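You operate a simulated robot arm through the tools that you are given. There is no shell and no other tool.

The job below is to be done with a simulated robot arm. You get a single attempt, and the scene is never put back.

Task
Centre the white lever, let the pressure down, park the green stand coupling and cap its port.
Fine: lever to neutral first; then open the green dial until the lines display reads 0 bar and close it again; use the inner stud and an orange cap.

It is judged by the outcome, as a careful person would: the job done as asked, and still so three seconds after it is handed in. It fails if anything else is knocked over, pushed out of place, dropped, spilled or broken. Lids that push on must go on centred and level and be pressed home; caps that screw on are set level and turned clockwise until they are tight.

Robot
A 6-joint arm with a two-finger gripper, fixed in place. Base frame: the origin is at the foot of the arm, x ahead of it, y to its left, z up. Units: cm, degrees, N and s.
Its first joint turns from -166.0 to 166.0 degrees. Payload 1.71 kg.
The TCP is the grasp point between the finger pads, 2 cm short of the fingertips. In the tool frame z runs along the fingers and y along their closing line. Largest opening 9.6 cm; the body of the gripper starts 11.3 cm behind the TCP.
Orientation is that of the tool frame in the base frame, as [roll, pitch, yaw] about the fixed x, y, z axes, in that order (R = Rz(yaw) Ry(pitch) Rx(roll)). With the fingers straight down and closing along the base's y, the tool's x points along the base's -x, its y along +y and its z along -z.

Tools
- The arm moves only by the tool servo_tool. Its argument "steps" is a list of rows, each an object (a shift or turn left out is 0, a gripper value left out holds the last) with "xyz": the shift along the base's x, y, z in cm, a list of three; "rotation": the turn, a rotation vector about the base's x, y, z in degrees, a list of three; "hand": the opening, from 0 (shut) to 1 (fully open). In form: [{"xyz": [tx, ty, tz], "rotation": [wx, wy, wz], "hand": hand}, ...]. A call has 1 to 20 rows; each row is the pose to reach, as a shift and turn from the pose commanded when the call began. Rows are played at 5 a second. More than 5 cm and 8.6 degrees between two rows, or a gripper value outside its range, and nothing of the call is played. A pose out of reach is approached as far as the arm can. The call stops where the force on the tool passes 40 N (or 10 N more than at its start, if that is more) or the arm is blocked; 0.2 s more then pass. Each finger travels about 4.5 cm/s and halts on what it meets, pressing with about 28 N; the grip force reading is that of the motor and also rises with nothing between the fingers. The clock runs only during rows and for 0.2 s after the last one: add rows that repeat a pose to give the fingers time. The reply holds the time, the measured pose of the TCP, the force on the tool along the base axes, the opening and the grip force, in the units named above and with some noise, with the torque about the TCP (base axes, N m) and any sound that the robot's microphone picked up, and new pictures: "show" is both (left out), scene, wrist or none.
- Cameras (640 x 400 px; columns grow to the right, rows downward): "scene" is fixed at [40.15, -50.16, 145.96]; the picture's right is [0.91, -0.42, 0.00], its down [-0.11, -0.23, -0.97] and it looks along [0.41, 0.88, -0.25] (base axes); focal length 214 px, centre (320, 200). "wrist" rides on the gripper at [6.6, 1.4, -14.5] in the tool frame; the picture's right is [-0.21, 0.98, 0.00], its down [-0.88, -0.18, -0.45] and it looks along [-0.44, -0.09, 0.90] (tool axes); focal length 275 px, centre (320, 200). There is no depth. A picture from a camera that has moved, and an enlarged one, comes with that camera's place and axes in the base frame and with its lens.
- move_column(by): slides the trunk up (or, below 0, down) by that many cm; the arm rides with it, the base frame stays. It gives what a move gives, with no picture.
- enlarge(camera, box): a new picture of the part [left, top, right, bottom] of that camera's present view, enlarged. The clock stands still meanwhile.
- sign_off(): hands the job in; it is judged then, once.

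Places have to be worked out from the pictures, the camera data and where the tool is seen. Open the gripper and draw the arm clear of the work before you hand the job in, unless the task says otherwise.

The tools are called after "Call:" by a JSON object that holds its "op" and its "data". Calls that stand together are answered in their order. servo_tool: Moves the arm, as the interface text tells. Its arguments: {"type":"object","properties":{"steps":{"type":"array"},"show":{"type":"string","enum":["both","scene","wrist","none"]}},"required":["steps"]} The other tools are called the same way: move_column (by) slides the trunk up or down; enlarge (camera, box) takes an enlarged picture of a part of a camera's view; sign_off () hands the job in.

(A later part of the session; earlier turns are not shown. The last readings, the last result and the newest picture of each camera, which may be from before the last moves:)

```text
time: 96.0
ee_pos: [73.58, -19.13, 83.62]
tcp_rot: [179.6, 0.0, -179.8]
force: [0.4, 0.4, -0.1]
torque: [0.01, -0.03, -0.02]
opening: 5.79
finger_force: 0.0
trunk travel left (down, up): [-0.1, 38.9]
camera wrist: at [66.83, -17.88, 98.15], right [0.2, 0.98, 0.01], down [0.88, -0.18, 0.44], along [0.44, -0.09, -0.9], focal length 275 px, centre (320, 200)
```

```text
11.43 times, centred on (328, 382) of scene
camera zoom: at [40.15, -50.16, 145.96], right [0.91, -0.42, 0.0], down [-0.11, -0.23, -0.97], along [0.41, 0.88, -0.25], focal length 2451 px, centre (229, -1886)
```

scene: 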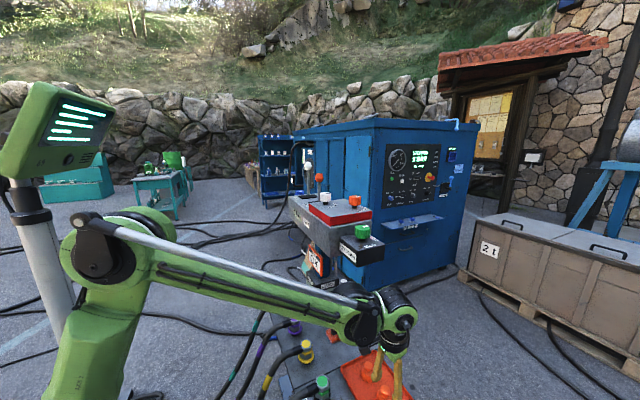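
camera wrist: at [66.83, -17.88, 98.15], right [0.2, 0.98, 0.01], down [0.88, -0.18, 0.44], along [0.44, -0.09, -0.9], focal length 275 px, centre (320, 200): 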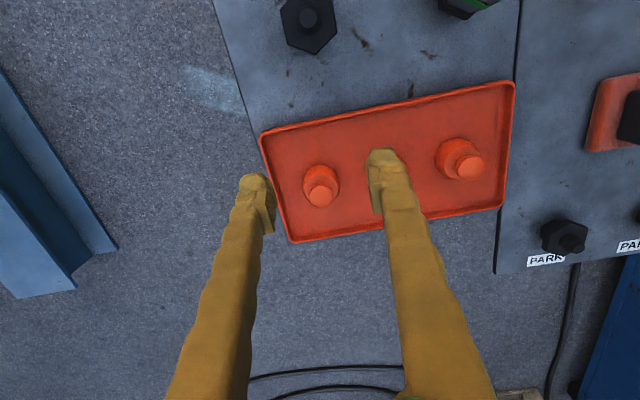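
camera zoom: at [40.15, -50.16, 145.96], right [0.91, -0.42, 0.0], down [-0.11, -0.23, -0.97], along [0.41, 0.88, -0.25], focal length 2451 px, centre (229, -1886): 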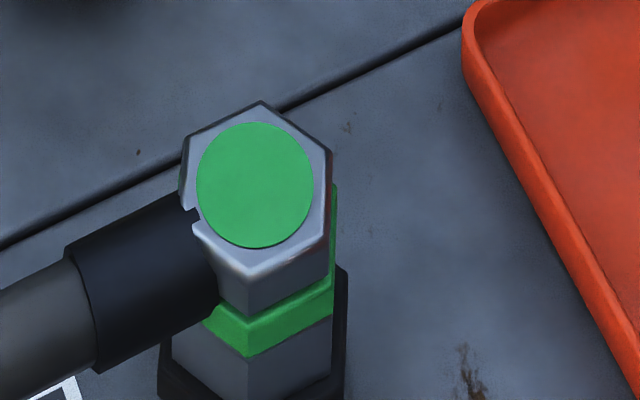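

The cap nearest the end sits at about (80.9, -20.6), with its body ~4.7 cm wide at z 63–66.3 and the knob up to 68.3. I'll move above it and verify centring before gripping the body.

Call:
{"op": "servo_tool", "data": {"steps": [{"xyz": [3, -0.6, -3], "rotation": [-0.3, 0, 0]}, {"xyz": [5.5, -1.2, -6], "rotation": [-0.3, 0, 0]}, {"xyz": [7.3, -1.5, -9], "rotation": [-0.3, 0, 0]}, {"xyz": [7.3, -1.5, -11], "rotation": [-0.3, 0, 0]}, {"xyz": [7.3, -1.5, -11], "rotation": [-0.3, 0, 0]}]}}

Call:
{"op": "enlarge", "data": {"camera": "wrist", "box": [220, 110, 420, 260]}}

Call:
{"op": "enlarge", "data": {"camera": "scene", "box": [340, 350, 420, 400]}}

```text
time: 97.2
ee_pos: [80.93, -20.62, 72.74]
tcp_rot: [-180.0, -0.1, -179.8]
force: [-0.6, 1.1, -0.4]
torque: [-0.01, 0.0, 0.0]
opening: 5.77
finger_force: 0.0
trunk travel left (down, up): [-0.1, 38.9]
camera wrist: at [74.21, -19.29, 87.26], right [0.2, 0.98, 0.0], down [0.88, -0.18, 0.45], along [0.44, -0.09, -0.9], focal length 275 px, centre (320, 200)
```

scene: 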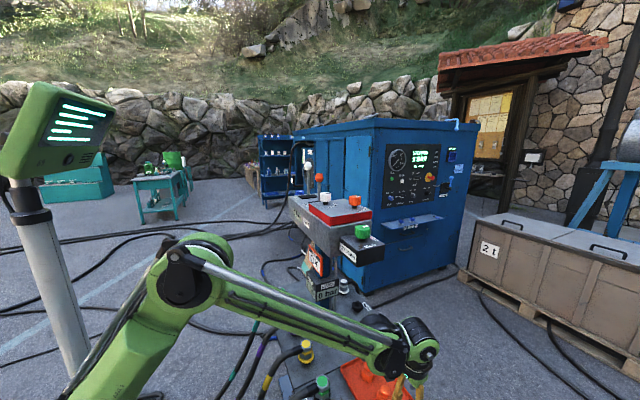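
wrist: 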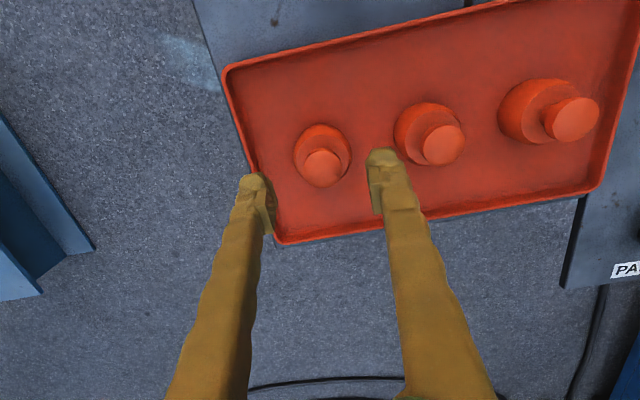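

```text
2.67 times, centred on (320, 185) of wrist
camera zoom: at [74.21, -19.29, 87.26], right [0.2, 0.98, 0.0], down [0.88, -0.18, 0.45], along [0.44, -0.09, -0.9], focal length 734 px, centre (320, 240)
```

zoom: 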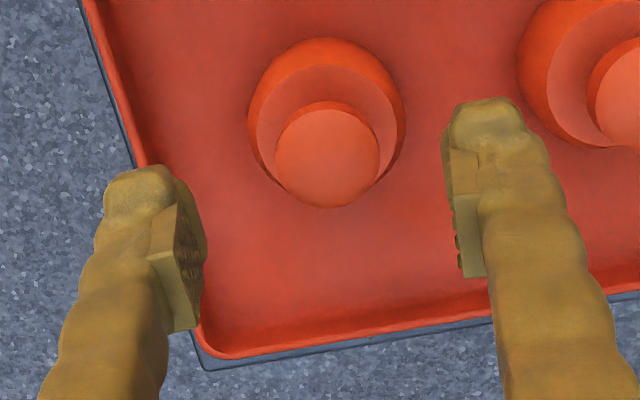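

```text
8.00 times, centred on (380, 375) of scene
camera zoom: at [40.15, -50.16, 145.96], right [0.91, -0.42, 0.0], down [-0.11, -0.23, -0.97], along [0.41, 0.88, -0.25], focal length 1716 px, centre (-160, -1200)
```

zoom: 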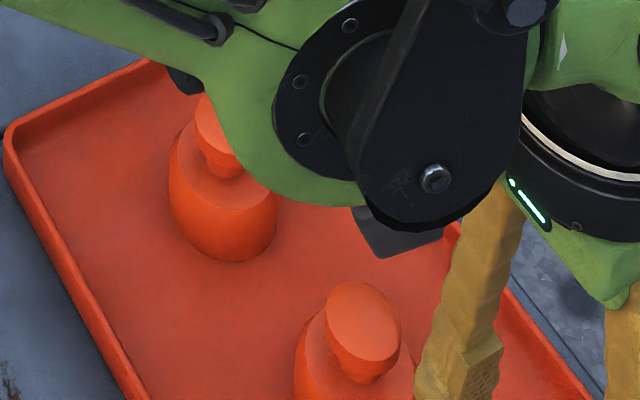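

The cap is centred between the fingers at about (81.0, -20.55). I'll descend to grip its body, keeping the tips above the tray floor.

Call:
{"op": "servo_tool", "data": {"steps": [{"xyz": [0.05, 0.03, -2.5]}, {"xyz": [0.05, 0.03, -5]}, {"xyz": [0.05, 0.03, -6.3]}, {"xyz": [0.05, 0.03, -6.3]}], "show": "wrist"}}

Call:
{"op": "enlarge", "data": {"camera": "wrist", "box": [220, 110, 420, 260]}}

```text
time: 98.2
ee_pos: [80.92, -20.71, 66.42]
tcp_rot: [180.0, 0.0, -179.8]
force: [0.2, -0.2, 0.7]
torque: [0.0, -0.04, 0.04]
opening: 5.76
finger_force: 0.1
trunk travel left (down, up): [-0.1, 38.9]
camera wrist: at [74.25, -19.32, 80.94], right [0.2, 0.98, 0.0], down [0.88, -0.18, 0.45], along [0.44, -0.09, -0.9], focal length 275 px, centre (320, 200)
```

wrist: 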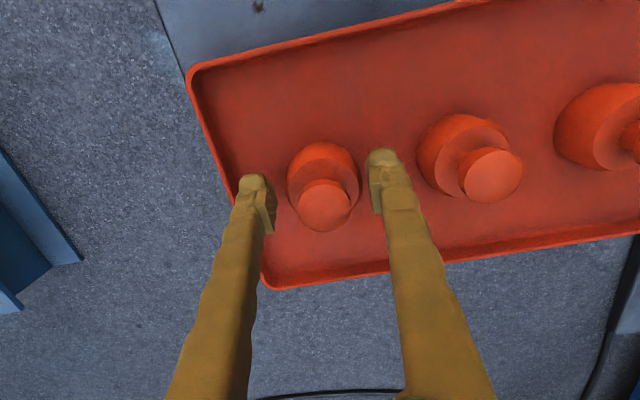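

```text
2.67 times, centred on (320, 185) of wrist
camera zoom: at [74.25, -19.32, 80.94], right [0.2, 0.98, 0.0], down [0.88, -0.18, 0.45], along [0.44, -0.09, -0.9], focal length 734 px, centre (320, 240)
```

zoom: 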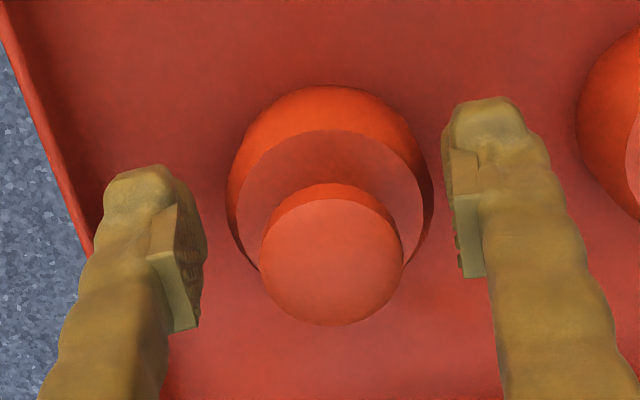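

It's well centred. I'll nudge y +0.12 and close on the cap body.

Call:
{"op": "servo_tool", "data": {"steps": [{"xyz": [0, 0.12, 0]}, {"xyz": [0, 0.12, 0], "hand": 0.3}, {"xyz": [0, 0.12, 0], "hand": 0.3}, {"xyz": [0, 0.12, 0], "hand": 0.3}], "show": "wrist"}}

```text
time: 99.2
ee_pos: [80.82, -20.52, 66.46]
tcp_rot: [180.0, 0.0, -179.8]
force: [0.2, 0.2, 0.1]
torque: [0.01, -0.01, 0.01]
opening: 4.73
finger_force: 28.3
trunk travel left (down, up): [-0.1, 38.9]
camera wrist: at [74.22, -19.19, 80.96], right [0.2, 0.98, 0.0], down [0.88, -0.18, 0.45], along [0.44, -0.09, -0.9], focal length 275 px, centre (320, 200)
```

wrist: 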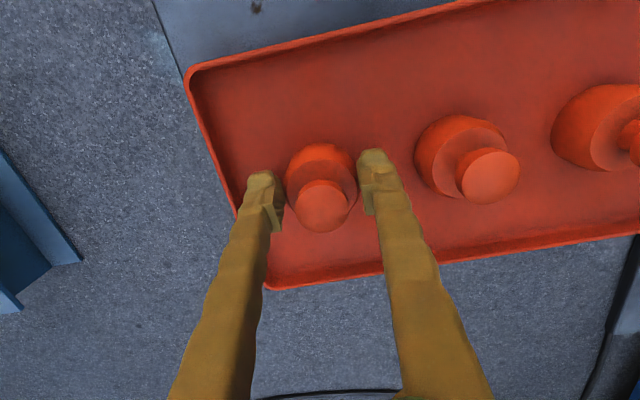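

The cap is gripped at 4.73 cm. I'll lift it clear of the tray and check that it hangs level.

Call:
{"op": "servo_tool", "data": {"steps": [{"xyz": [0, 0, 0.7]}, {"xyz": [0, 0, 2]}, {"xyz": [0, 0, 5]}, {"xyz": [0, 0, 9]}, {"xyz": [0, 0, 13]}, {"xyz": [-2, 0, 17]}, {"xyz": [-5, 0, 20]}, {"xyz": [-5, 0, 20]}]}}

Call:
{"op": "enlarge", "data": {"camera": "wrist", "box": [220, 110, 420, 260]}}

Call:
{"op": "enlarge", "data": {"camera": "scene", "box": [340, 300, 440, 400]}}

```text
time: 101.0
ee_pos: [75.81, -20.56, 86.56]
tcp_rot: [-179.9, 0.0, -179.8]
force: [0.4, 0.0, -0.6]
torque: [0.03, -0.04, -0.01]
opening: 4.71
finger_force: 27.7
trunk travel left (down, up): [-0.1, 38.9]
camera wrist: at [69.14, -19.21, 100.99], right [0.2, 0.98, 0.0], down [0.88, -0.18, 0.45], along [0.44, -0.09, -0.9], focal length 275 px, centre (320, 200)
```

scene: 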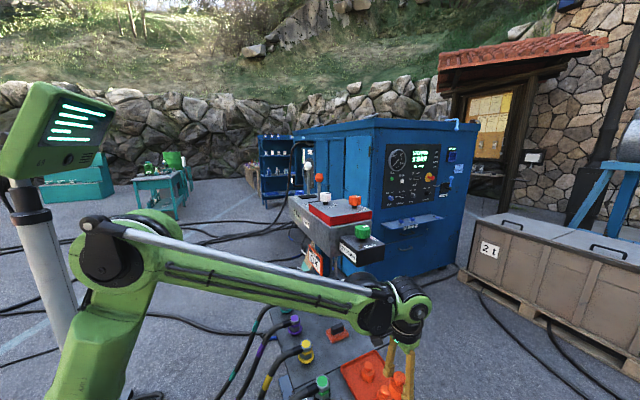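
wrist: 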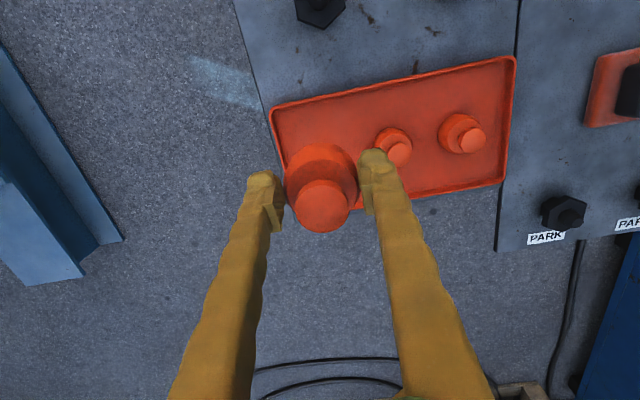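

```text
2.67 times, centred on (320, 185) of wrist
camera zoom: at [69.14, -19.21, 100.99], right [0.2, 0.98, 0.0], down [0.88, -0.18, 0.45], along [0.44, -0.09, -0.9], focal length 734 px, centre (320, 240)
```

zoom: 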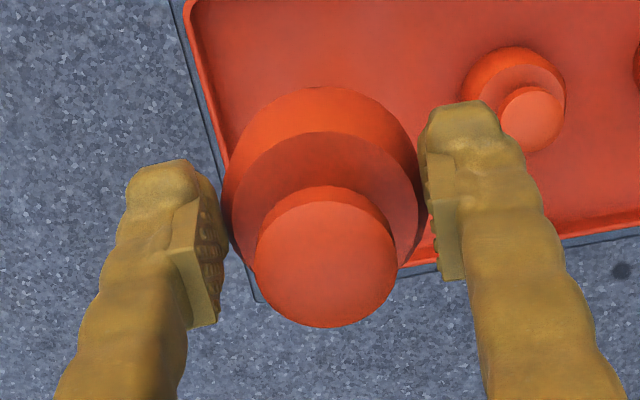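

```text
4.00 times, centred on (390, 350) of scene
camera zoom: at [40.15, -50.16, 145.96], right [0.91, -0.42, 0.0], down [-0.11, -0.23, -0.97], along [0.41, 0.88, -0.25], focal length 858 px, centre (40, -400)
```

zoom: 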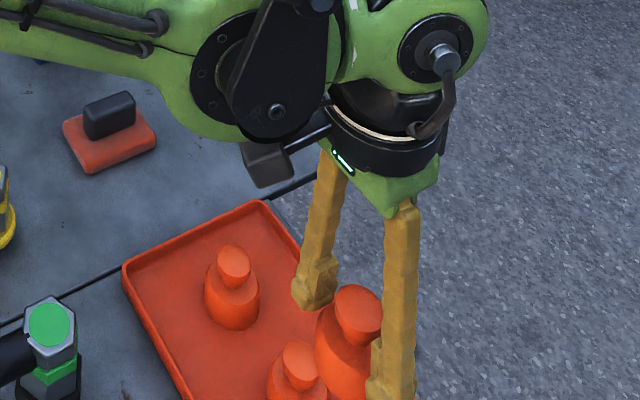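

The cap hangs level. I'll carry it at z≈86 around in front of the FEED box toward the green port, keeping x small while passing the panel.

Call:
{"op": "servo_tool", "data": {"steps": [{"xyz": [-4, 0, 0]}, {"xyz": [-8, 1, 0]}, {"xyz": [-11.8, 2, 0]}, {"xyz": [-12.5, 5, 0]}, {"xyz": [-13.3, 9, 0]}, {"xyz": [-13.8, 13, 0]}, {"xyz": [-14.3, 17, 0]}, {"xyz": [-14.6, 21, 0]}, {"xyz": [-15, 25, 0]}, {"xyz": [-15.4, 29, 0]}, {"xyz": [-15.8, 33, 0]}, {"xyz": [-16.2, 37, 0]}, {"xyz": [-16.8, 41, 0]}, {"xyz": [-17.4, 45, 0]}, {"xyz": [-17.4, 45, 0]}], "show": "scene"}}

```text
time: 104.2
ee_pos: [58.52, 24.42, 86.45]
tcp_rot: [180.0, 0.0, -179.8]
force: [-0.5, 0.9, -0.4]
torque: [-0.03, 0.03, 0.02]
opening: 4.72
finger_force: 27.6
trunk travel left (down, up): [-0.1, 38.9]
```

scene: 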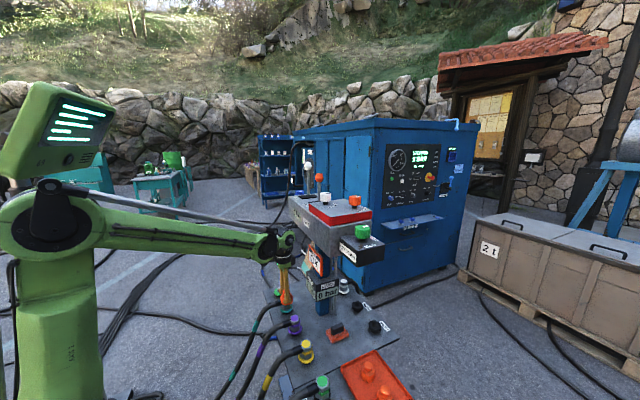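

Continuing to a viewing spot short of the green port, so the wrist camera can see it past the cap.

Call:
{"op": "servo_tool", "data": {"steps": [{"xyz": [-0.5, 4, 0]}, {"xyz": [-1, 8, 0]}, {"xyz": [-1.5, 12, 0]}, {"xyz": [-2, 16, -1]}, {"xyz": [-2.5, 20, -3]}, {"xyz": [-2.5, 21.5, -5]}, {"xyz": [-2.5, 21.5, -5]}]}}

Call:
{"op": "enlarge", "data": {"camera": "wrist", "box": [360, 60, 520, 180]}}

Call:
{"op": "enlarge", "data": {"camera": "scene", "box": [240, 250, 320, 310]}}

```text
time: 105.8
ee_pos: [55.84, 45.99, 81.62]
tcp_rot: [-179.9, 0.0, -179.8]
force: [0.0, -0.7, 0.1]
torque: [-0.01, 0.01, 0.02]
opening: 4.69
finger_force: 27.8
trunk travel left (down, up): [-0.1, 38.9]
camera wrist: at [49.13, 47.49, 96.09], right [0.2, 0.98, 0.0], down [0.88, -0.18, 0.45], along [0.44, -0.09, -0.9], focal length 275 px, centre (320, 200)
```

scene: 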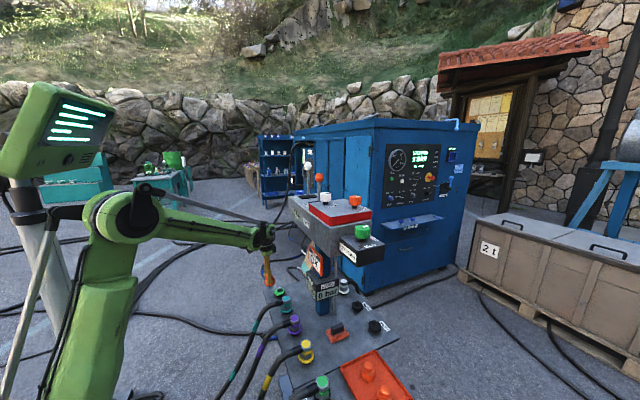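
wrist: 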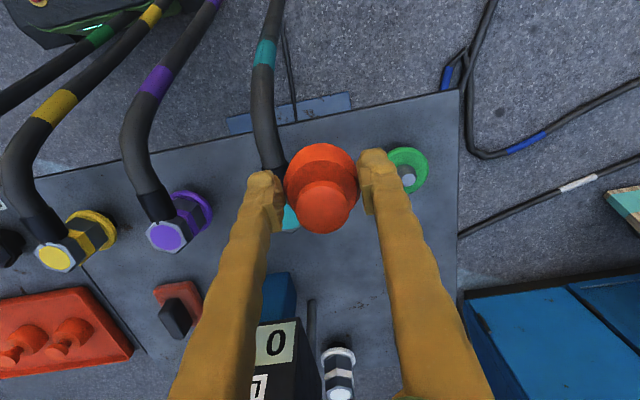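

```text
3.33 times, centred on (440, 120) of wrist
camera zoom: at [49.13, 47.49, 96.09], right [0.2, 0.98, 0.0], down [0.88, -0.18, 0.45], along [0.44, -0.09, -0.9], focal length 918 px, centre (-80, 467)
```

zoom: 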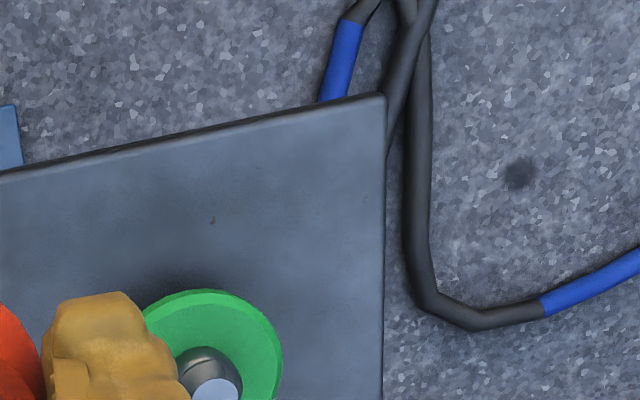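

```text
6.67 times, centred on (280, 280) of scene
camera zoom: at [40.15, -50.16, 145.96], right [0.91, -0.42, 0.0], down [-0.11, -0.23, -0.97], along [0.41, 0.88, -0.25], focal length 1430 px, centre (587, -333)
```

zoom: 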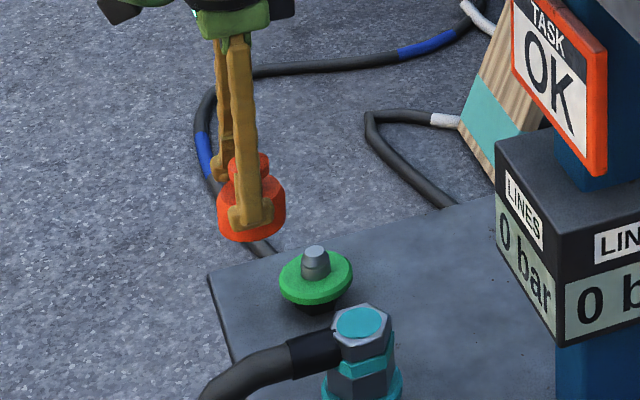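

The port is partly hidden by a finger. I'll pass to the +y side, which is clear of other couplings, to view the port from two heights.

Call:
{"op": "servo_tool", "data": {"steps": [{"xyz": [-0.5, 4, 1]}, {"xyz": [-0.5, 8, 1]}, {"xyz": [-0.5, 12, 1]}, {"xyz": [-0.5, 16, 1]}, {"xyz": [-0.5, 19, 1]}, {"xyz": [-0.5, 19, 1]}, {"xyz": [-0.5, 19, 1]}], "show": "wrist"}}

Call:
{"op": "enlarge", "data": {"camera": "wrist", "box": [130, 70, 290, 190]}}

Call:
{"op": "servo_tool", "data": {"steps": [{"xyz": [0, 0, -4]}, {"xyz": [0, 0, -8]}, {"xyz": [0, 0, -8]}, {"xyz": [0, 0, -8]}], "show": "wrist"}}

Call:
{"op": "enlarge", "data": {"camera": "wrist", "box": [110, 70, 270, 190]}}

```text
time: 107.3
ee_pos: [55.46, 65.23, 82.77]
tcp_rot: [-180.0, 0.0, -179.8]
force: [-0.3, -0.5, -0.2]
torque: [-0.03, 0.0, -0.01]
opening: 4.7
finger_force: 28.0
trunk travel left (down, up): [-0.1, 38.9]
camera wrist: at [48.77, 66.45, 97.25], right [0.2, 0.98, 0.0], down [0.88, -0.18, 0.45], along [0.44, -0.09, -0.9], focal length 275 px, centre (320, 200)
```

wrist: 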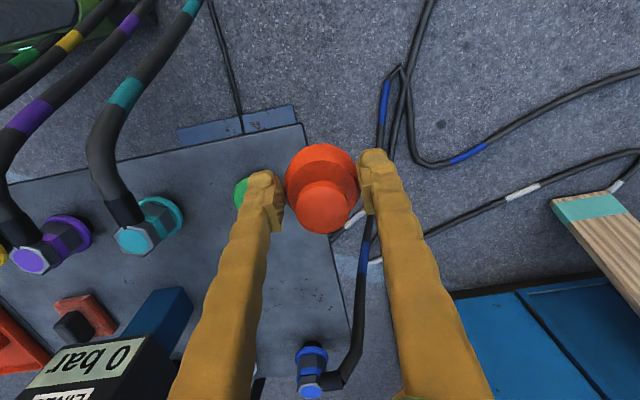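

```text
3.33 times, centred on (210, 130) of wrist
camera zoom: at [48.77, 66.45, 97.25], right [0.2, 0.98, 0.0], down [0.88, -0.18, 0.45], along [0.44, -0.09, -0.9], focal length 918 px, centre (687, 433)
```

zoom: 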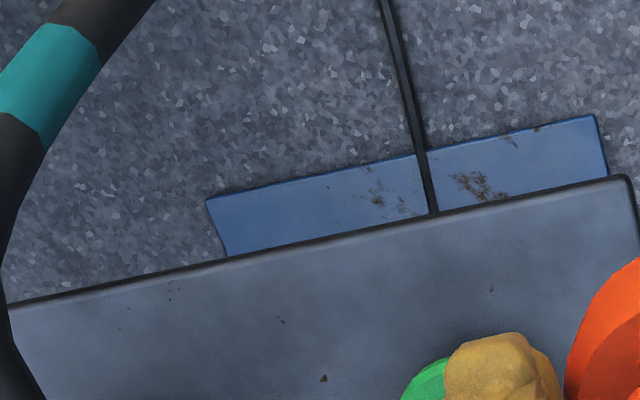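

```text
time: 108.3
ee_pos: [55.43, 65.11, 74.87]
tcp_rot: [180.0, -0.1, -179.8]
force: [-0.6, 0.3, -0.5]
torque: [0.01, -0.01, 0.01]
opening: 4.71
finger_force: 27.5
trunk travel left (down, up): [-0.1, 38.9]
camera wrist: at [48.78, 66.46, 89.31], right [0.2, 0.98, 0.0], down [0.88, -0.18, 0.45], along [0.44, -0.09, -0.9], focal length 275 px, centre (320, 200)
```

wrist: 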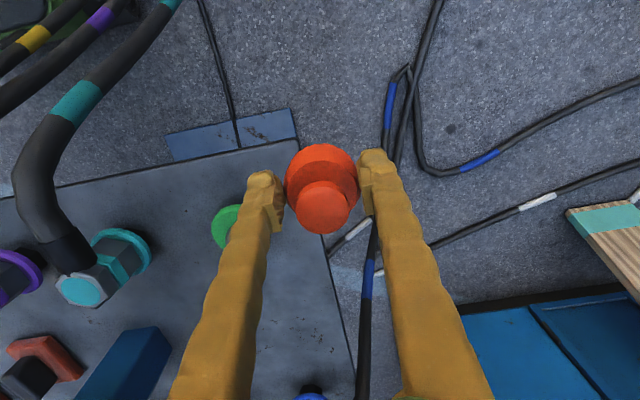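

```text
3.33 times, centred on (190, 130) of wrist
camera zoom: at [48.78, 66.46, 89.31], right [0.2, 0.98, 0.0], down [0.88, -0.18, 0.45], along [0.44, -0.09, -0.9], focal length 918 px, centre (753, 433)
```

zoom: 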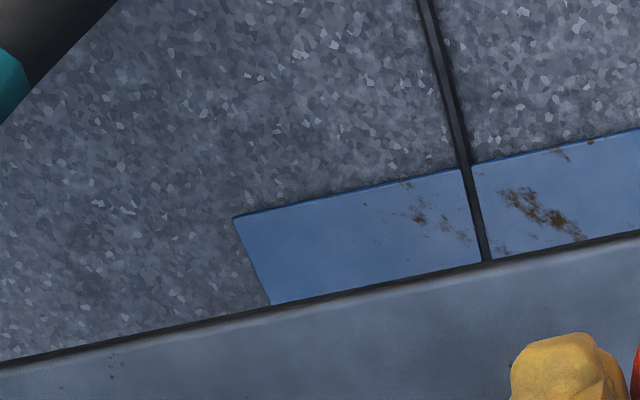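

The left finger still hides the port. I'll go 5 cm further in +y and view from two heights again.

Call:
{"op": "servo_tool", "data": {"steps": [{"xyz": [0, 3, 0]}, {"xyz": [0, 5, 0]}, {"xyz": [0, 5, 0]}, {"xyz": [0, 5, 0]}], "show": "wrist"}}

Call:
{"op": "enlarge", "data": {"camera": "wrist", "box": [100, 160, 260, 280]}}

Call:
{"op": "servo_tool", "data": {"steps": [{"xyz": [0, 0, 4]}, {"xyz": [0, 0, 8]}, {"xyz": [0, 0, 10]}, {"xyz": [0, 0, 10]}, {"xyz": [0, 0, 10]}], "show": "wrist"}}

Call:
{"op": "enlarge", "data": {"camera": "wrist", "box": [130, 130, 290, 250]}}

```text
time: 109.3
ee_pos: [55.49, 70.14, 74.79]
tcp_rot: [179.9, 0.1, -179.8]
force: [0.3, 0.4, -1.1]
torque: [-0.02, 0.01, -0.02]
opening: 4.7
finger_force: 28.2
trunk travel left (down, up): [-0.1, 38.9]
camera wrist: at [48.78, 71.48, 89.23], right [0.2, 0.98, 0.0], down [0.88, -0.18, 0.45], along [0.44, -0.09, -0.9], focal length 275 px, centre (320, 200)
```

wrist: 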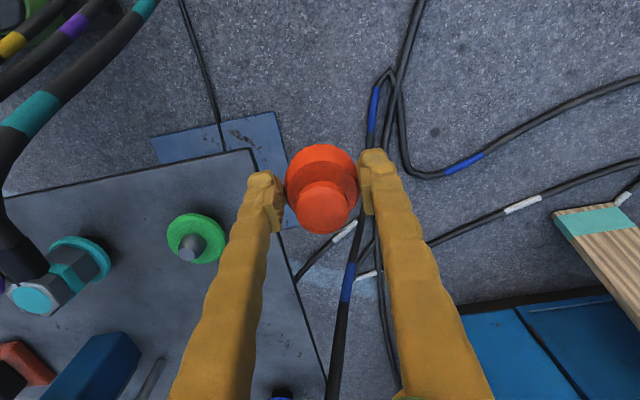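

```text
3.33 times, centred on (180, 220) of wrist
camera zoom: at [48.78, 71.48, 89.23], right [0.2, 0.98, 0.0], down [0.88, -0.18, 0.45], along [0.44, -0.09, -0.9], focal length 918 px, centre (787, 133)
```

zoom: 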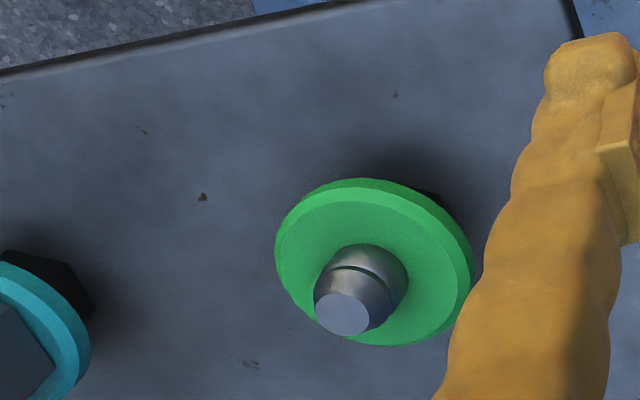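

```text
time: 110.5
ee_pos: [55.64, 70.18, 84.62]
tcp_rot: [179.9, 0.1, -179.7]
force: [0.5, 0.0, -1.4]
torque: [-0.01, 0.01, -0.03]
opening: 4.72
finger_force: 27.8
trunk travel left (down, up): [-0.1, 38.9]
camera wrist: at [48.85, 71.43, 99.14], right [0.2, 0.98, 0.0], down [0.88, -0.18, 0.45], along [0.44, -0.09, -0.9], focal length 275 px, centre (320, 200)
```

wrist: 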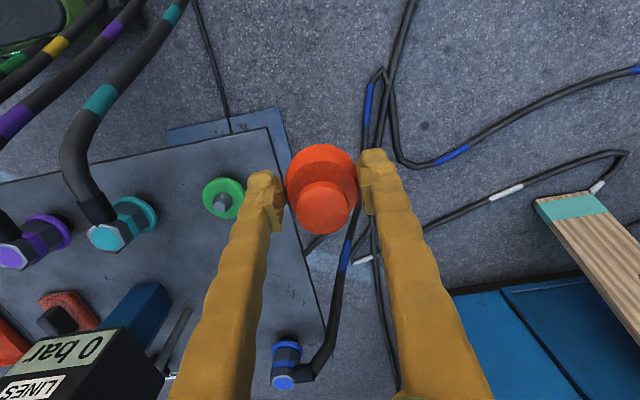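

```text
3.33 times, centred on (210, 190) of wrist
camera zoom: at [48.85, 71.43, 99.14], right [0.2, 0.98, 0.0], down [0.88, -0.18, 0.45], along [0.44, -0.09, -0.9], focal length 918 px, centre (687, 233)
```

zoom: 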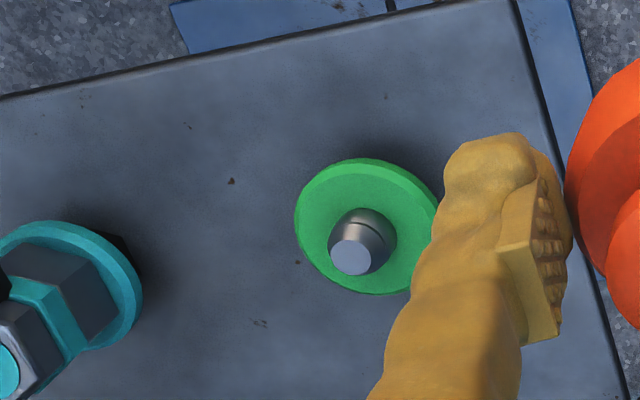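

Triangulating both views puts the green port axis at about (62.87, 54.92), nub top z≈67.0 and flange top z≈64.4. I'll bring the cap above it to z≈72.5.

Call:
{"op": "servo_tool", "data": {"steps": [{"xyz": [0.5, -4, 0]}, {"xyz": [1, -8, -1]}, {"xyz": [1.5, -12, -3]}, {"xyz": [2, -15.2, -6]}, {"xyz": [4.5, -15.2, -9]}, {"xyz": [7.2, -15.2, -11.5]}, {"xyz": [7.2, -15.2, -11.5]}, {"xyz": [7.2, -15.2, -11.5]}]}}

Call:
{"op": "enlarge", "data": {"camera": "scene", "box": [255, 265, 309, 300]}}

Call:
{"op": "enlarge", "data": {"camera": "wrist", "box": [240, 110, 400, 230]}}

```text
time: 112.3
ee_pos: [62.62, 54.82, 73.17]
tcp_rot: [180.0, 0.0, -179.8]
force: [-0.4, 0.9, 0.1]
torque: [0.01, 0.02, -0.05]
opening: 4.73
finger_force: 28.0
trunk travel left (down, up): [-0.1, 38.9]
camera wrist: at [55.95, 56.16, 87.66], right [0.2, 0.98, 0.0], down [0.88, -0.18, 0.45], along [0.44, -0.09, -0.9], focal length 275 px, centre (320, 200)
```

scene: 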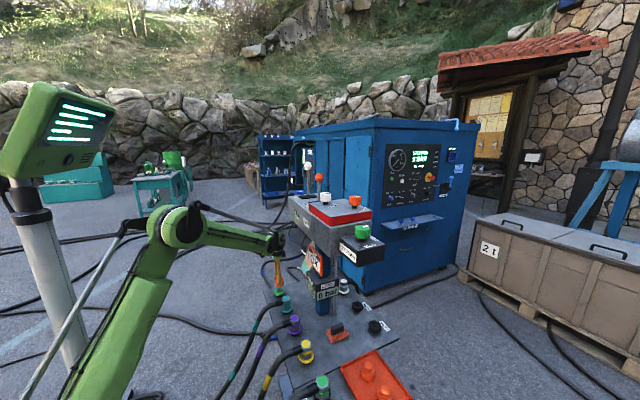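
wrist: 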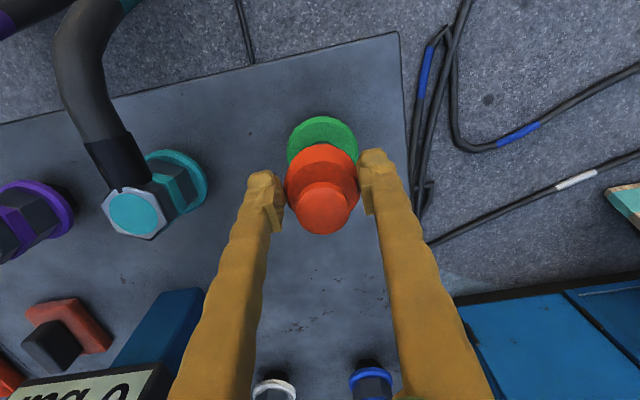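

```text
11.43 times, centred on (282, 282) of scene
camera zoom: at [40.15, -50.16, 145.96], right [0.91, -0.42, 0.0], down [-0.11, -0.23, -0.97], along [0.41, 0.88, -0.25], focal length 2451 px, centre (754, -743)
```

zoom: 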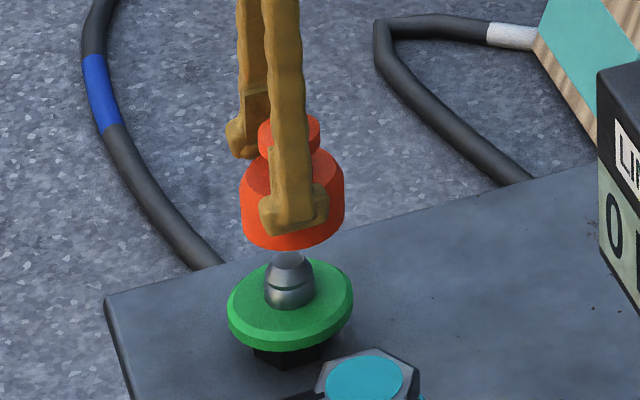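

```text
3.33 times, centred on (320, 170) of wrist
camera zoom: at [55.95, 56.16, 87.66], right [0.2, 0.98, 0.0], down [0.88, -0.18, 0.45], along [0.44, -0.09, -0.9], focal length 918 px, centre (320, 300)
```

zoom: 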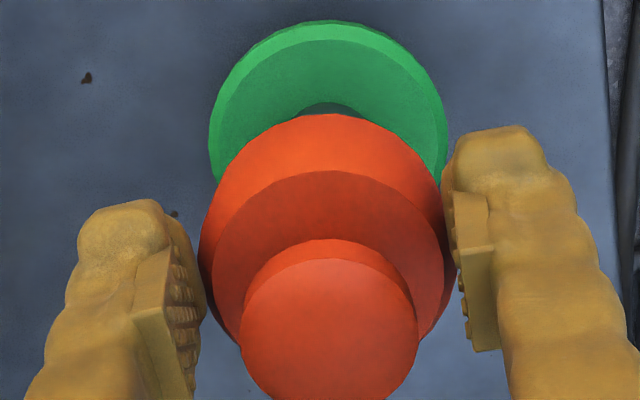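

The cap is aligned with the port within about 0.15 cm in both views. I'll descend to just above the nub and recheck.

Call:
{"op": "servo_tool", "data": {"steps": [{"xyz": [0, 0.05, -1.2]}, {"xyz": [0, 0.08, -2.4]}, {"xyz": [0, 0.08, -3.0]}, {"xyz": [0, 0.08, -3.0]}], "show": "wrist"}}

Call:
{"op": "enlarge", "data": {"camera": "scene", "box": [262, 270, 302, 296]}}

```text
time: 113.3
ee_pos: [62.59, 54.98, 70.07]
tcp_rot: [-179.9, 0.1, -179.7]
force: [-0.4, -0.3, -0.5]
torque: [0.0, 0.01, 0.01]
opening: 4.7
finger_force: 28.0
trunk travel left (down, up): [-0.1, 38.9]
camera wrist: at [55.93, 56.24, 84.57], right [0.2, 0.98, 0.0], down [0.88, -0.18, 0.45], along [0.44, -0.09, -0.9], focal length 275 px, centre (320, 200)
```

wrist: 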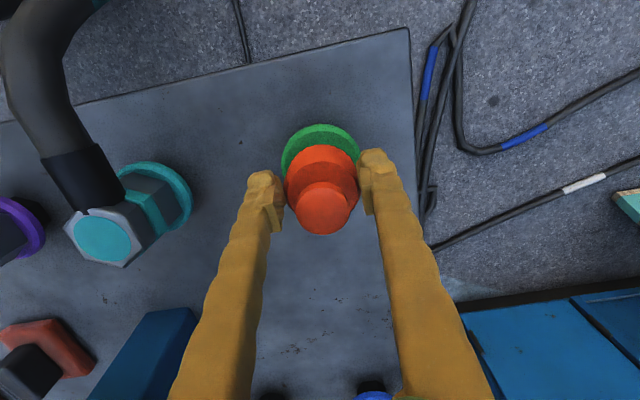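

```text
15.38 times, centred on (282, 283) of scene
camera zoom: at [40.15, -50.16, 145.96], right [0.91, -0.42, 0.0], down [-0.11, -0.23, -0.97], along [0.41, 0.88, -0.25], focal length 3300 px, centre (905, -1077)
```

zoom: 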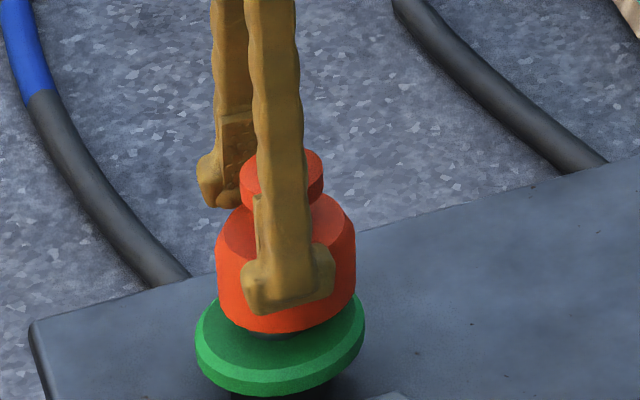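

It's near-centred, with a 0.18 cm apparent offset to the right. I'll trim x by -0.1 and lower in small steps, watching the force.

Call:
{"op": "servo_tool", "data": {"steps": [{"xyz": [-0.1, 0, -0.4]}, {"xyz": [-0.1, 0, -0.8]}, {"xyz": [-0.1, 0, -1.2]}, {"xyz": [-0.1, 0, -1.2]}], "show": "none"}}

Call:
{"op": "enlarge", "data": {"camera": "scene", "box": [262, 270, 302, 296]}}

```text
time: 114.3
ee_pos: [62.49, 54.91, 68.84]
tcp_rot: [180.0, 0.1, -179.8]
force: [-0.4, 0.1, -0.5]
torque: [-0.04, 0.0, -0.04]
opening: 4.68
finger_force: 27.7
trunk travel left (down, up): [-0.1, 38.9]
```

```text
15.38 times, centred on (282, 283) of scene
camera zoom: at [40.15, -50.16, 145.96], right [0.91, -0.42, 0.0], down [-0.11, -0.23, -0.97], along [0.41, 0.88, -0.25], focal length 3300 px, centre (905, -1077)
```

zoom: 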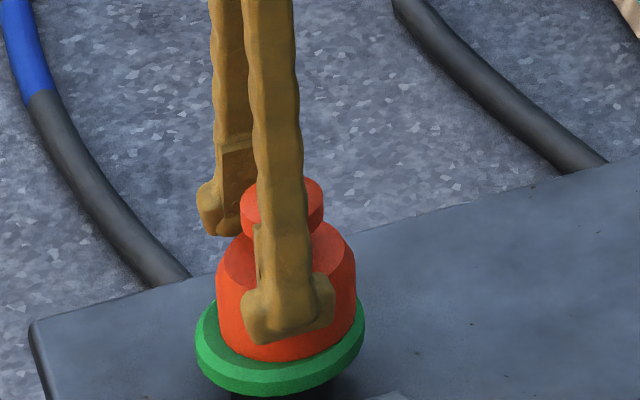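

The cap's lower edge is now close to the flange, with an estimated gap of 0.25 cm. I'll lower in 0.15 cm steps, reading the force each time.

Call:
{"op": "servo_tool", "data": {"steps": [{"xyz": [0, 0, -0.15]}], "show": "none"}}

Call:
{"op": "servo_tool", "data": {"steps": [{"xyz": [0, 0, -0.15]}], "show": "none"}}

Call:
{"op": "enlarge", "data": {"camera": "scene", "box": [262, 270, 302, 296]}}

```text
time: 114.8
ee_pos: [62.6, 54.93, 68.8]
tcp_rot: [179.9, 0.2, -179.7]
force: [-0.5, 4.3, 16.2]
torque: [0.06, -0.1, 0.14]
opening: 4.69
finger_force: 28.0
trunk travel left (down, up): [-0.1, 38.9]
```

```text
time: 115.2
ee_pos: [62.39, 55.05, 68.56]
tcp_rot: [179.9, 0.1, -179.7]
force: [-3.5, 8.1, 24.4]
torque: [0.24, -0.1, 0.0]
opening: 4.64
finger_force: 28.2
trunk travel left (down, up): [-0.1, 38.9]
```

```text
15.38 times, centred on (282, 283) of scene
camera zoom: at [40.15, -50.16, 145.96], right [0.91, -0.42, 0.0], down [-0.11, -0.23, -0.97], along [0.41, 0.88, -0.25], focal length 3300 px, centre (905, -1077)
```

zoom: 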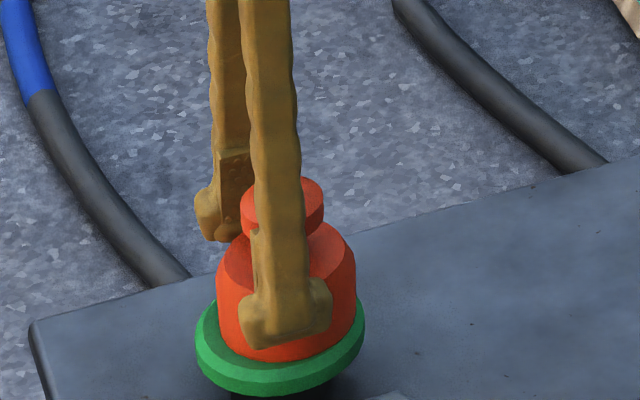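

Contact began at TCP z≈68.8 with a +y side force, and the fingers slid slightly on the cap. This could be a chamfer contact from a small misalignment. I'll relieve, shift +0.2 in y and -0.08 in x, and try again.

Call:
{"op": "servo_tool", "data": {"steps": [{"xyz": [0, 0, 0.4]}, {"xyz": [-0.08, 0.15, 0.5]}, {"xyz": [-0.08, 0.15, 0.5]}], "show": "none"}}

Call:
{"op": "servo_tool", "data": {"steps": [{"xyz": [0, 0, -0.2]}, {"xyz": [0, 0, -0.4]}], "show": "wrist"}}

Call:
{"op": "enlarge", "data": {"camera": "scene", "box": [262, 270, 302, 296]}}

Call:
{"op": "enlarge", "data": {"camera": "wrist", "box": [240, 110, 400, 230]}}

```text
time: 116.0
ee_pos: [62.5, 55.05, 69.06]
tcp_rot: [180.0, 0.0, -179.8]
force: [0.1, -0.7, -1.1]
torque: [-0.04, 0.02, 0.01]
opening: 4.64
finger_force: 28.3
trunk travel left (down, up): [-0.1, 38.9]
```

```text
time: 116.5
ee_pos: [62.54, 55.07, 68.77]
tcp_rot: [-180.0, 0.1, -179.8]
force: [0.7, 0.5, 6.8]
torque: [0.2, -0.18, 0.04]
opening: 4.62
finger_force: 28.7
trunk travel left (down, up): [-0.1, 38.9]
camera wrist: at [55.82, 56.35, 83.19], right [0.2, 0.98, 0.0], down [0.88, -0.18, 0.45], along [0.44, -0.09, -0.9], focal length 275 px, centre (320, 200)
```

wrist: 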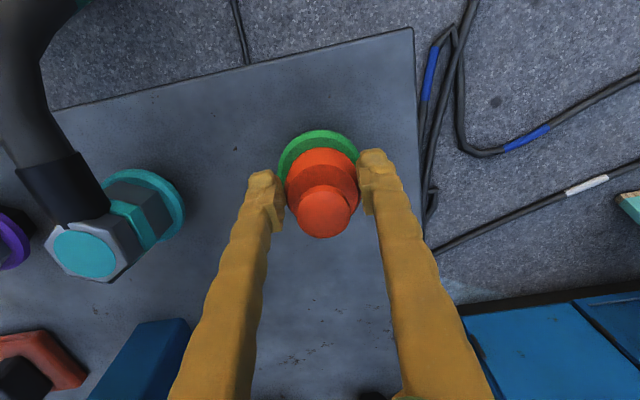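

```text
15.38 times, centred on (282, 283) of scene
camera zoom: at [40.15, -50.16, 145.96], right [0.91, -0.42, 0.0], down [-0.11, -0.23, -0.97], along [0.41, 0.88, -0.25], focal length 3300 px, centre (905, -1077)
```

zoom: 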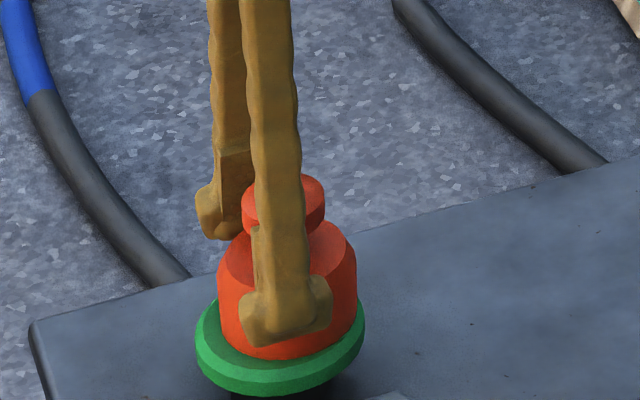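

```text
3.33 times, centred on (320, 170) of wrist
camera zoom: at [55.82, 56.35, 83.19], right [0.2, 0.98, 0.0], down [0.88, -0.18, 0.45], along [0.44, -0.09, -0.9], focal length 918 px, centre (320, 300)
```

zoom: 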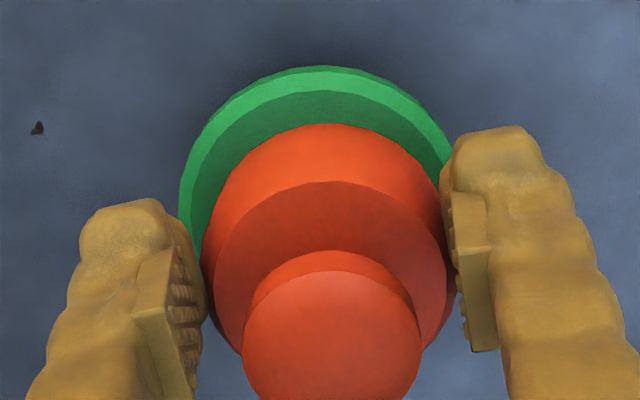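

The contact height fits the cap resting on the flange, but it looks ~0.25 cm off-centre. I'll unload slightly and feel the nub's free play laterally to find the centre.

Call:
{"op": "servo_tool", "data": {"steps": [{"xyz": [0, 0, 0.15]}, {"xyz": [-0.2, 0, 0.15]}, {"xyz": [-0.2, 0, 0.15]}], "show": "none"}}

Call:
{"op": "servo_tool", "data": {"steps": [{"xyz": [-0.2, 0, 0]}, {"xyz": [-0.2, 0, 0]}], "show": "none"}}

Call:
{"op": "enlarge", "data": {"camera": "scene", "box": [262, 270, 302, 296]}}

```text
time: 117.3
ee_pos: [62.29, 55.0, 68.75]
tcp_rot: [-179.9, 0.1, -179.8]
force: [0.5, -0.1, 0.0]
torque: [0.0, 0.0, 0.01]
opening: 4.64
finger_force: 28.1
trunk travel left (down, up): [-0.1, 38.9]
```

```text
time: 118.0
ee_pos: [62.06, 55.14, 68.7]
tcp_rot: [-180.0, 0.0, -179.9]
force: [-0.3, -0.6, -0.5]
torque: [0.01, 0.02, 0.01]
opening: 4.61
finger_force: 27.5
trunk travel left (down, up): [-0.1, 38.9]
```

```text
15.38 times, centred on (282, 283) of scene
camera zoom: at [40.15, -50.16, 145.96], right [0.91, -0.42, 0.0], down [-0.11, -0.23, -0.97], along [0.41, 0.88, -0.25], focal length 3300 px, centre (905, -1077)
```

zoom: 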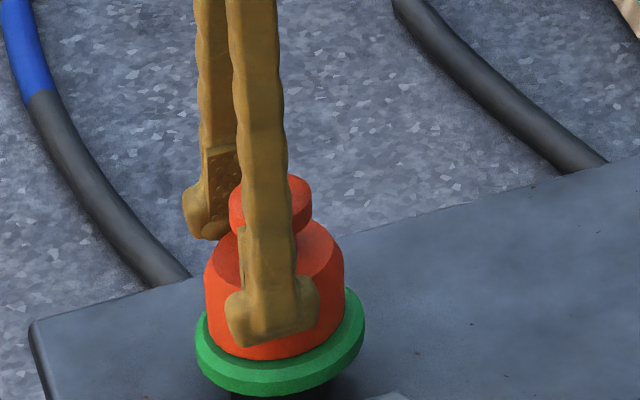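

The cap moves freely by 0.45 cm with no side force, so there is play around the nub. I'll centre it visually: x +0.2 by the scene view, and check y in the wrist view.

Call:
{"op": "servo_tool", "data": {"steps": [{"xyz": [0.15, -0.15, 0.1]}, {"xyz": [0.15, -0.15, 0.1]}, {"xyz": [0.15, -0.15, 0.1]}], "show": "none"}}

Call:
{"op": "enlarge", "data": {"camera": "scene", "box": [262, 270, 302, 296]}}

Call:
{"op": "enlarge", "data": {"camera": "wrist", "box": [240, 110, 400, 230]}}

```text
time: 118.8
ee_pos: [62.18, 55.05, 68.92]
tcp_rot: [179.9, 0.0, -179.9]
force: [-0.5, 0.2, -0.2]
torque: [0.02, 0.01, -0.01]
opening: 4.61
finger_force: 28.3
trunk travel left (down, up): [-0.1, 38.9]
```

```text
15.38 times, centred on (282, 283) of scene
camera zoom: at [40.15, -50.16, 145.96], right [0.91, -0.42, 0.0], down [-0.11, -0.23, -0.97], along [0.41, 0.88, -0.25], focal length 3300 px, centre (905, -1077)
```

zoom: 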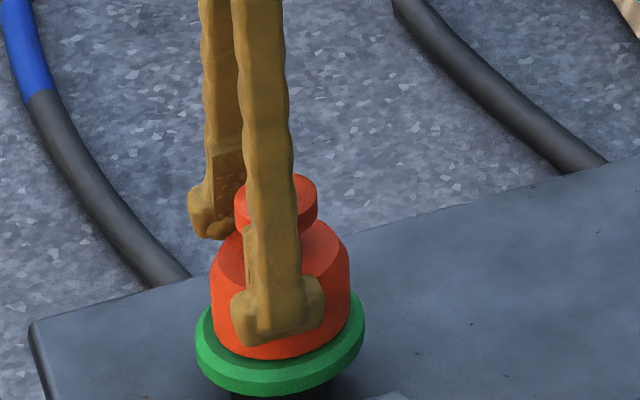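

```text
3.33 times, centred on (320, 170) of wrist
camera zoom: at [55.51, 56.3, 83.36], right [0.2, 0.98, 0.0], down [0.88, -0.18, 0.45], along [0.44, -0.09, -0.9], focal length 918 px, centre (320, 300)
```

zoom: 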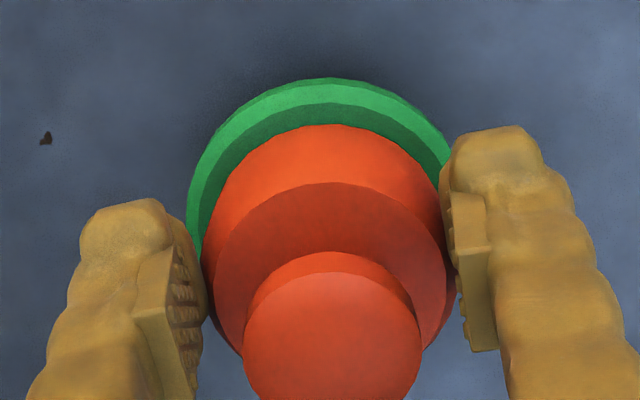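

Scene centring is now right on. The wrist view shows about 0.15 cm too far +y, so I'll trim that and lower to light contact.

Call:
{"op": "servo_tool", "data": {"steps": [{"xyz": [-0.07, -0.17, 0]}, {"xyz": [-0.07, -0.17, -0.15]}, {"xyz": [-0.07, -0.17, -0.3]}], "show": "none"}}

Call:
{"op": "enlarge", "data": {"camera": "scene", "box": [262, 270, 302, 296]}}

Call:
{"op": "enlarge", "data": {"camera": "wrist", "box": [240, 110, 400, 230]}}

```text
time: 119.5
ee_pos: [62.19, 54.79, 68.67]
tcp_rot: [179.9, 0.2, -179.8]
force: [2.3, 4.4, 18.8]
torque: [0.2, -0.13, -0.04]
opening: 4.59
finger_force: 28.1
trunk travel left (down, up): [-0.1, 38.9]
```

```text
15.38 times, centred on (282, 283) of scene
camera zoom: at [40.15, -50.16, 145.96], right [0.91, -0.42, 0.0], down [-0.11, -0.23, -0.97], along [0.41, 0.88, -0.25], focal length 3300 px, centre (905, -1077)
```

zoom: 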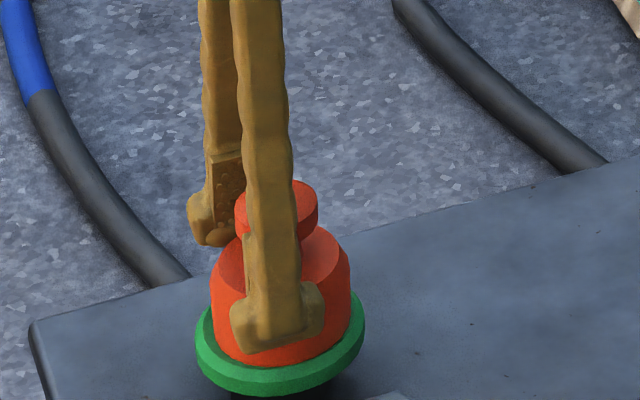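

```text
3.33 times, centred on (320, 170) of wrist
camera zoom: at [55.43, 56.08, 83.19], right [0.2, 0.98, 0.0], down [0.88, -0.18, 0.45], along [0.44, -0.09, -0.9], focal length 918 px, centre (320, 300)
```

zoom: 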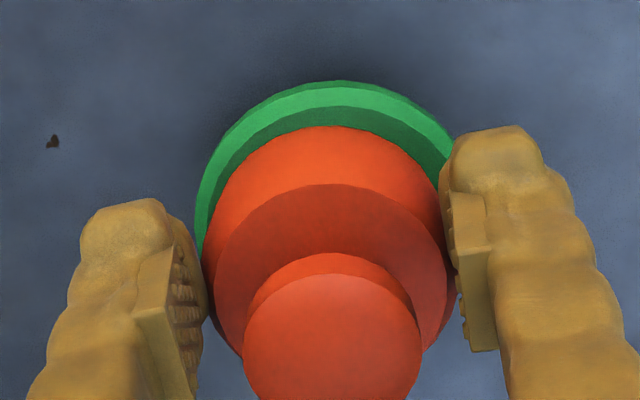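

The cap dropped lower this time (its edge now sits where I predicted for seated) and is centred in both views. I'll press a little more to see if it is home.

Call:
{"op": "servo_tool", "data": {"steps": [{"xyz": [0, 0, -0.15]}], "show": "none"}}

Call:
{"op": "enlarge", "data": {"camera": "scene", "box": [262, 270, 302, 296]}}

```text
time: 120.0
ee_pos: [60.7, 54.89, 69.86]
tcp_rot: [179.9, 0.9, -179.7]
force: [-19.2, -1.6, 34.3]
torque: [0.2, -0.63, 0.53]
opening: 0.59
finger_force: 23.2
trunk travel left (down, up): [-0.1, 38.9]
stopped in row 1: the force on the tool passed its limit at 42 N (the readings are from after the stop); the commanded pose is now the measured one
```

```text
15.38 times, centred on (282, 283) of scene
camera zoom: at [40.15, -50.16, 145.96], right [0.91, -0.42, 0.0], down [-0.11, -0.23, -0.97], along [0.41, 0.88, -0.25], focal length 3300 px, centre (905, -1077)
```

zoom: 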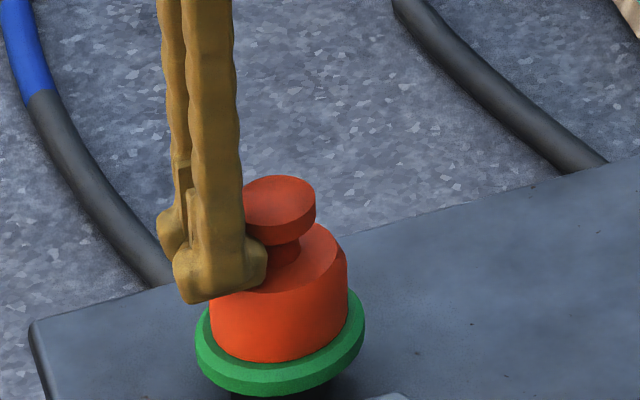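

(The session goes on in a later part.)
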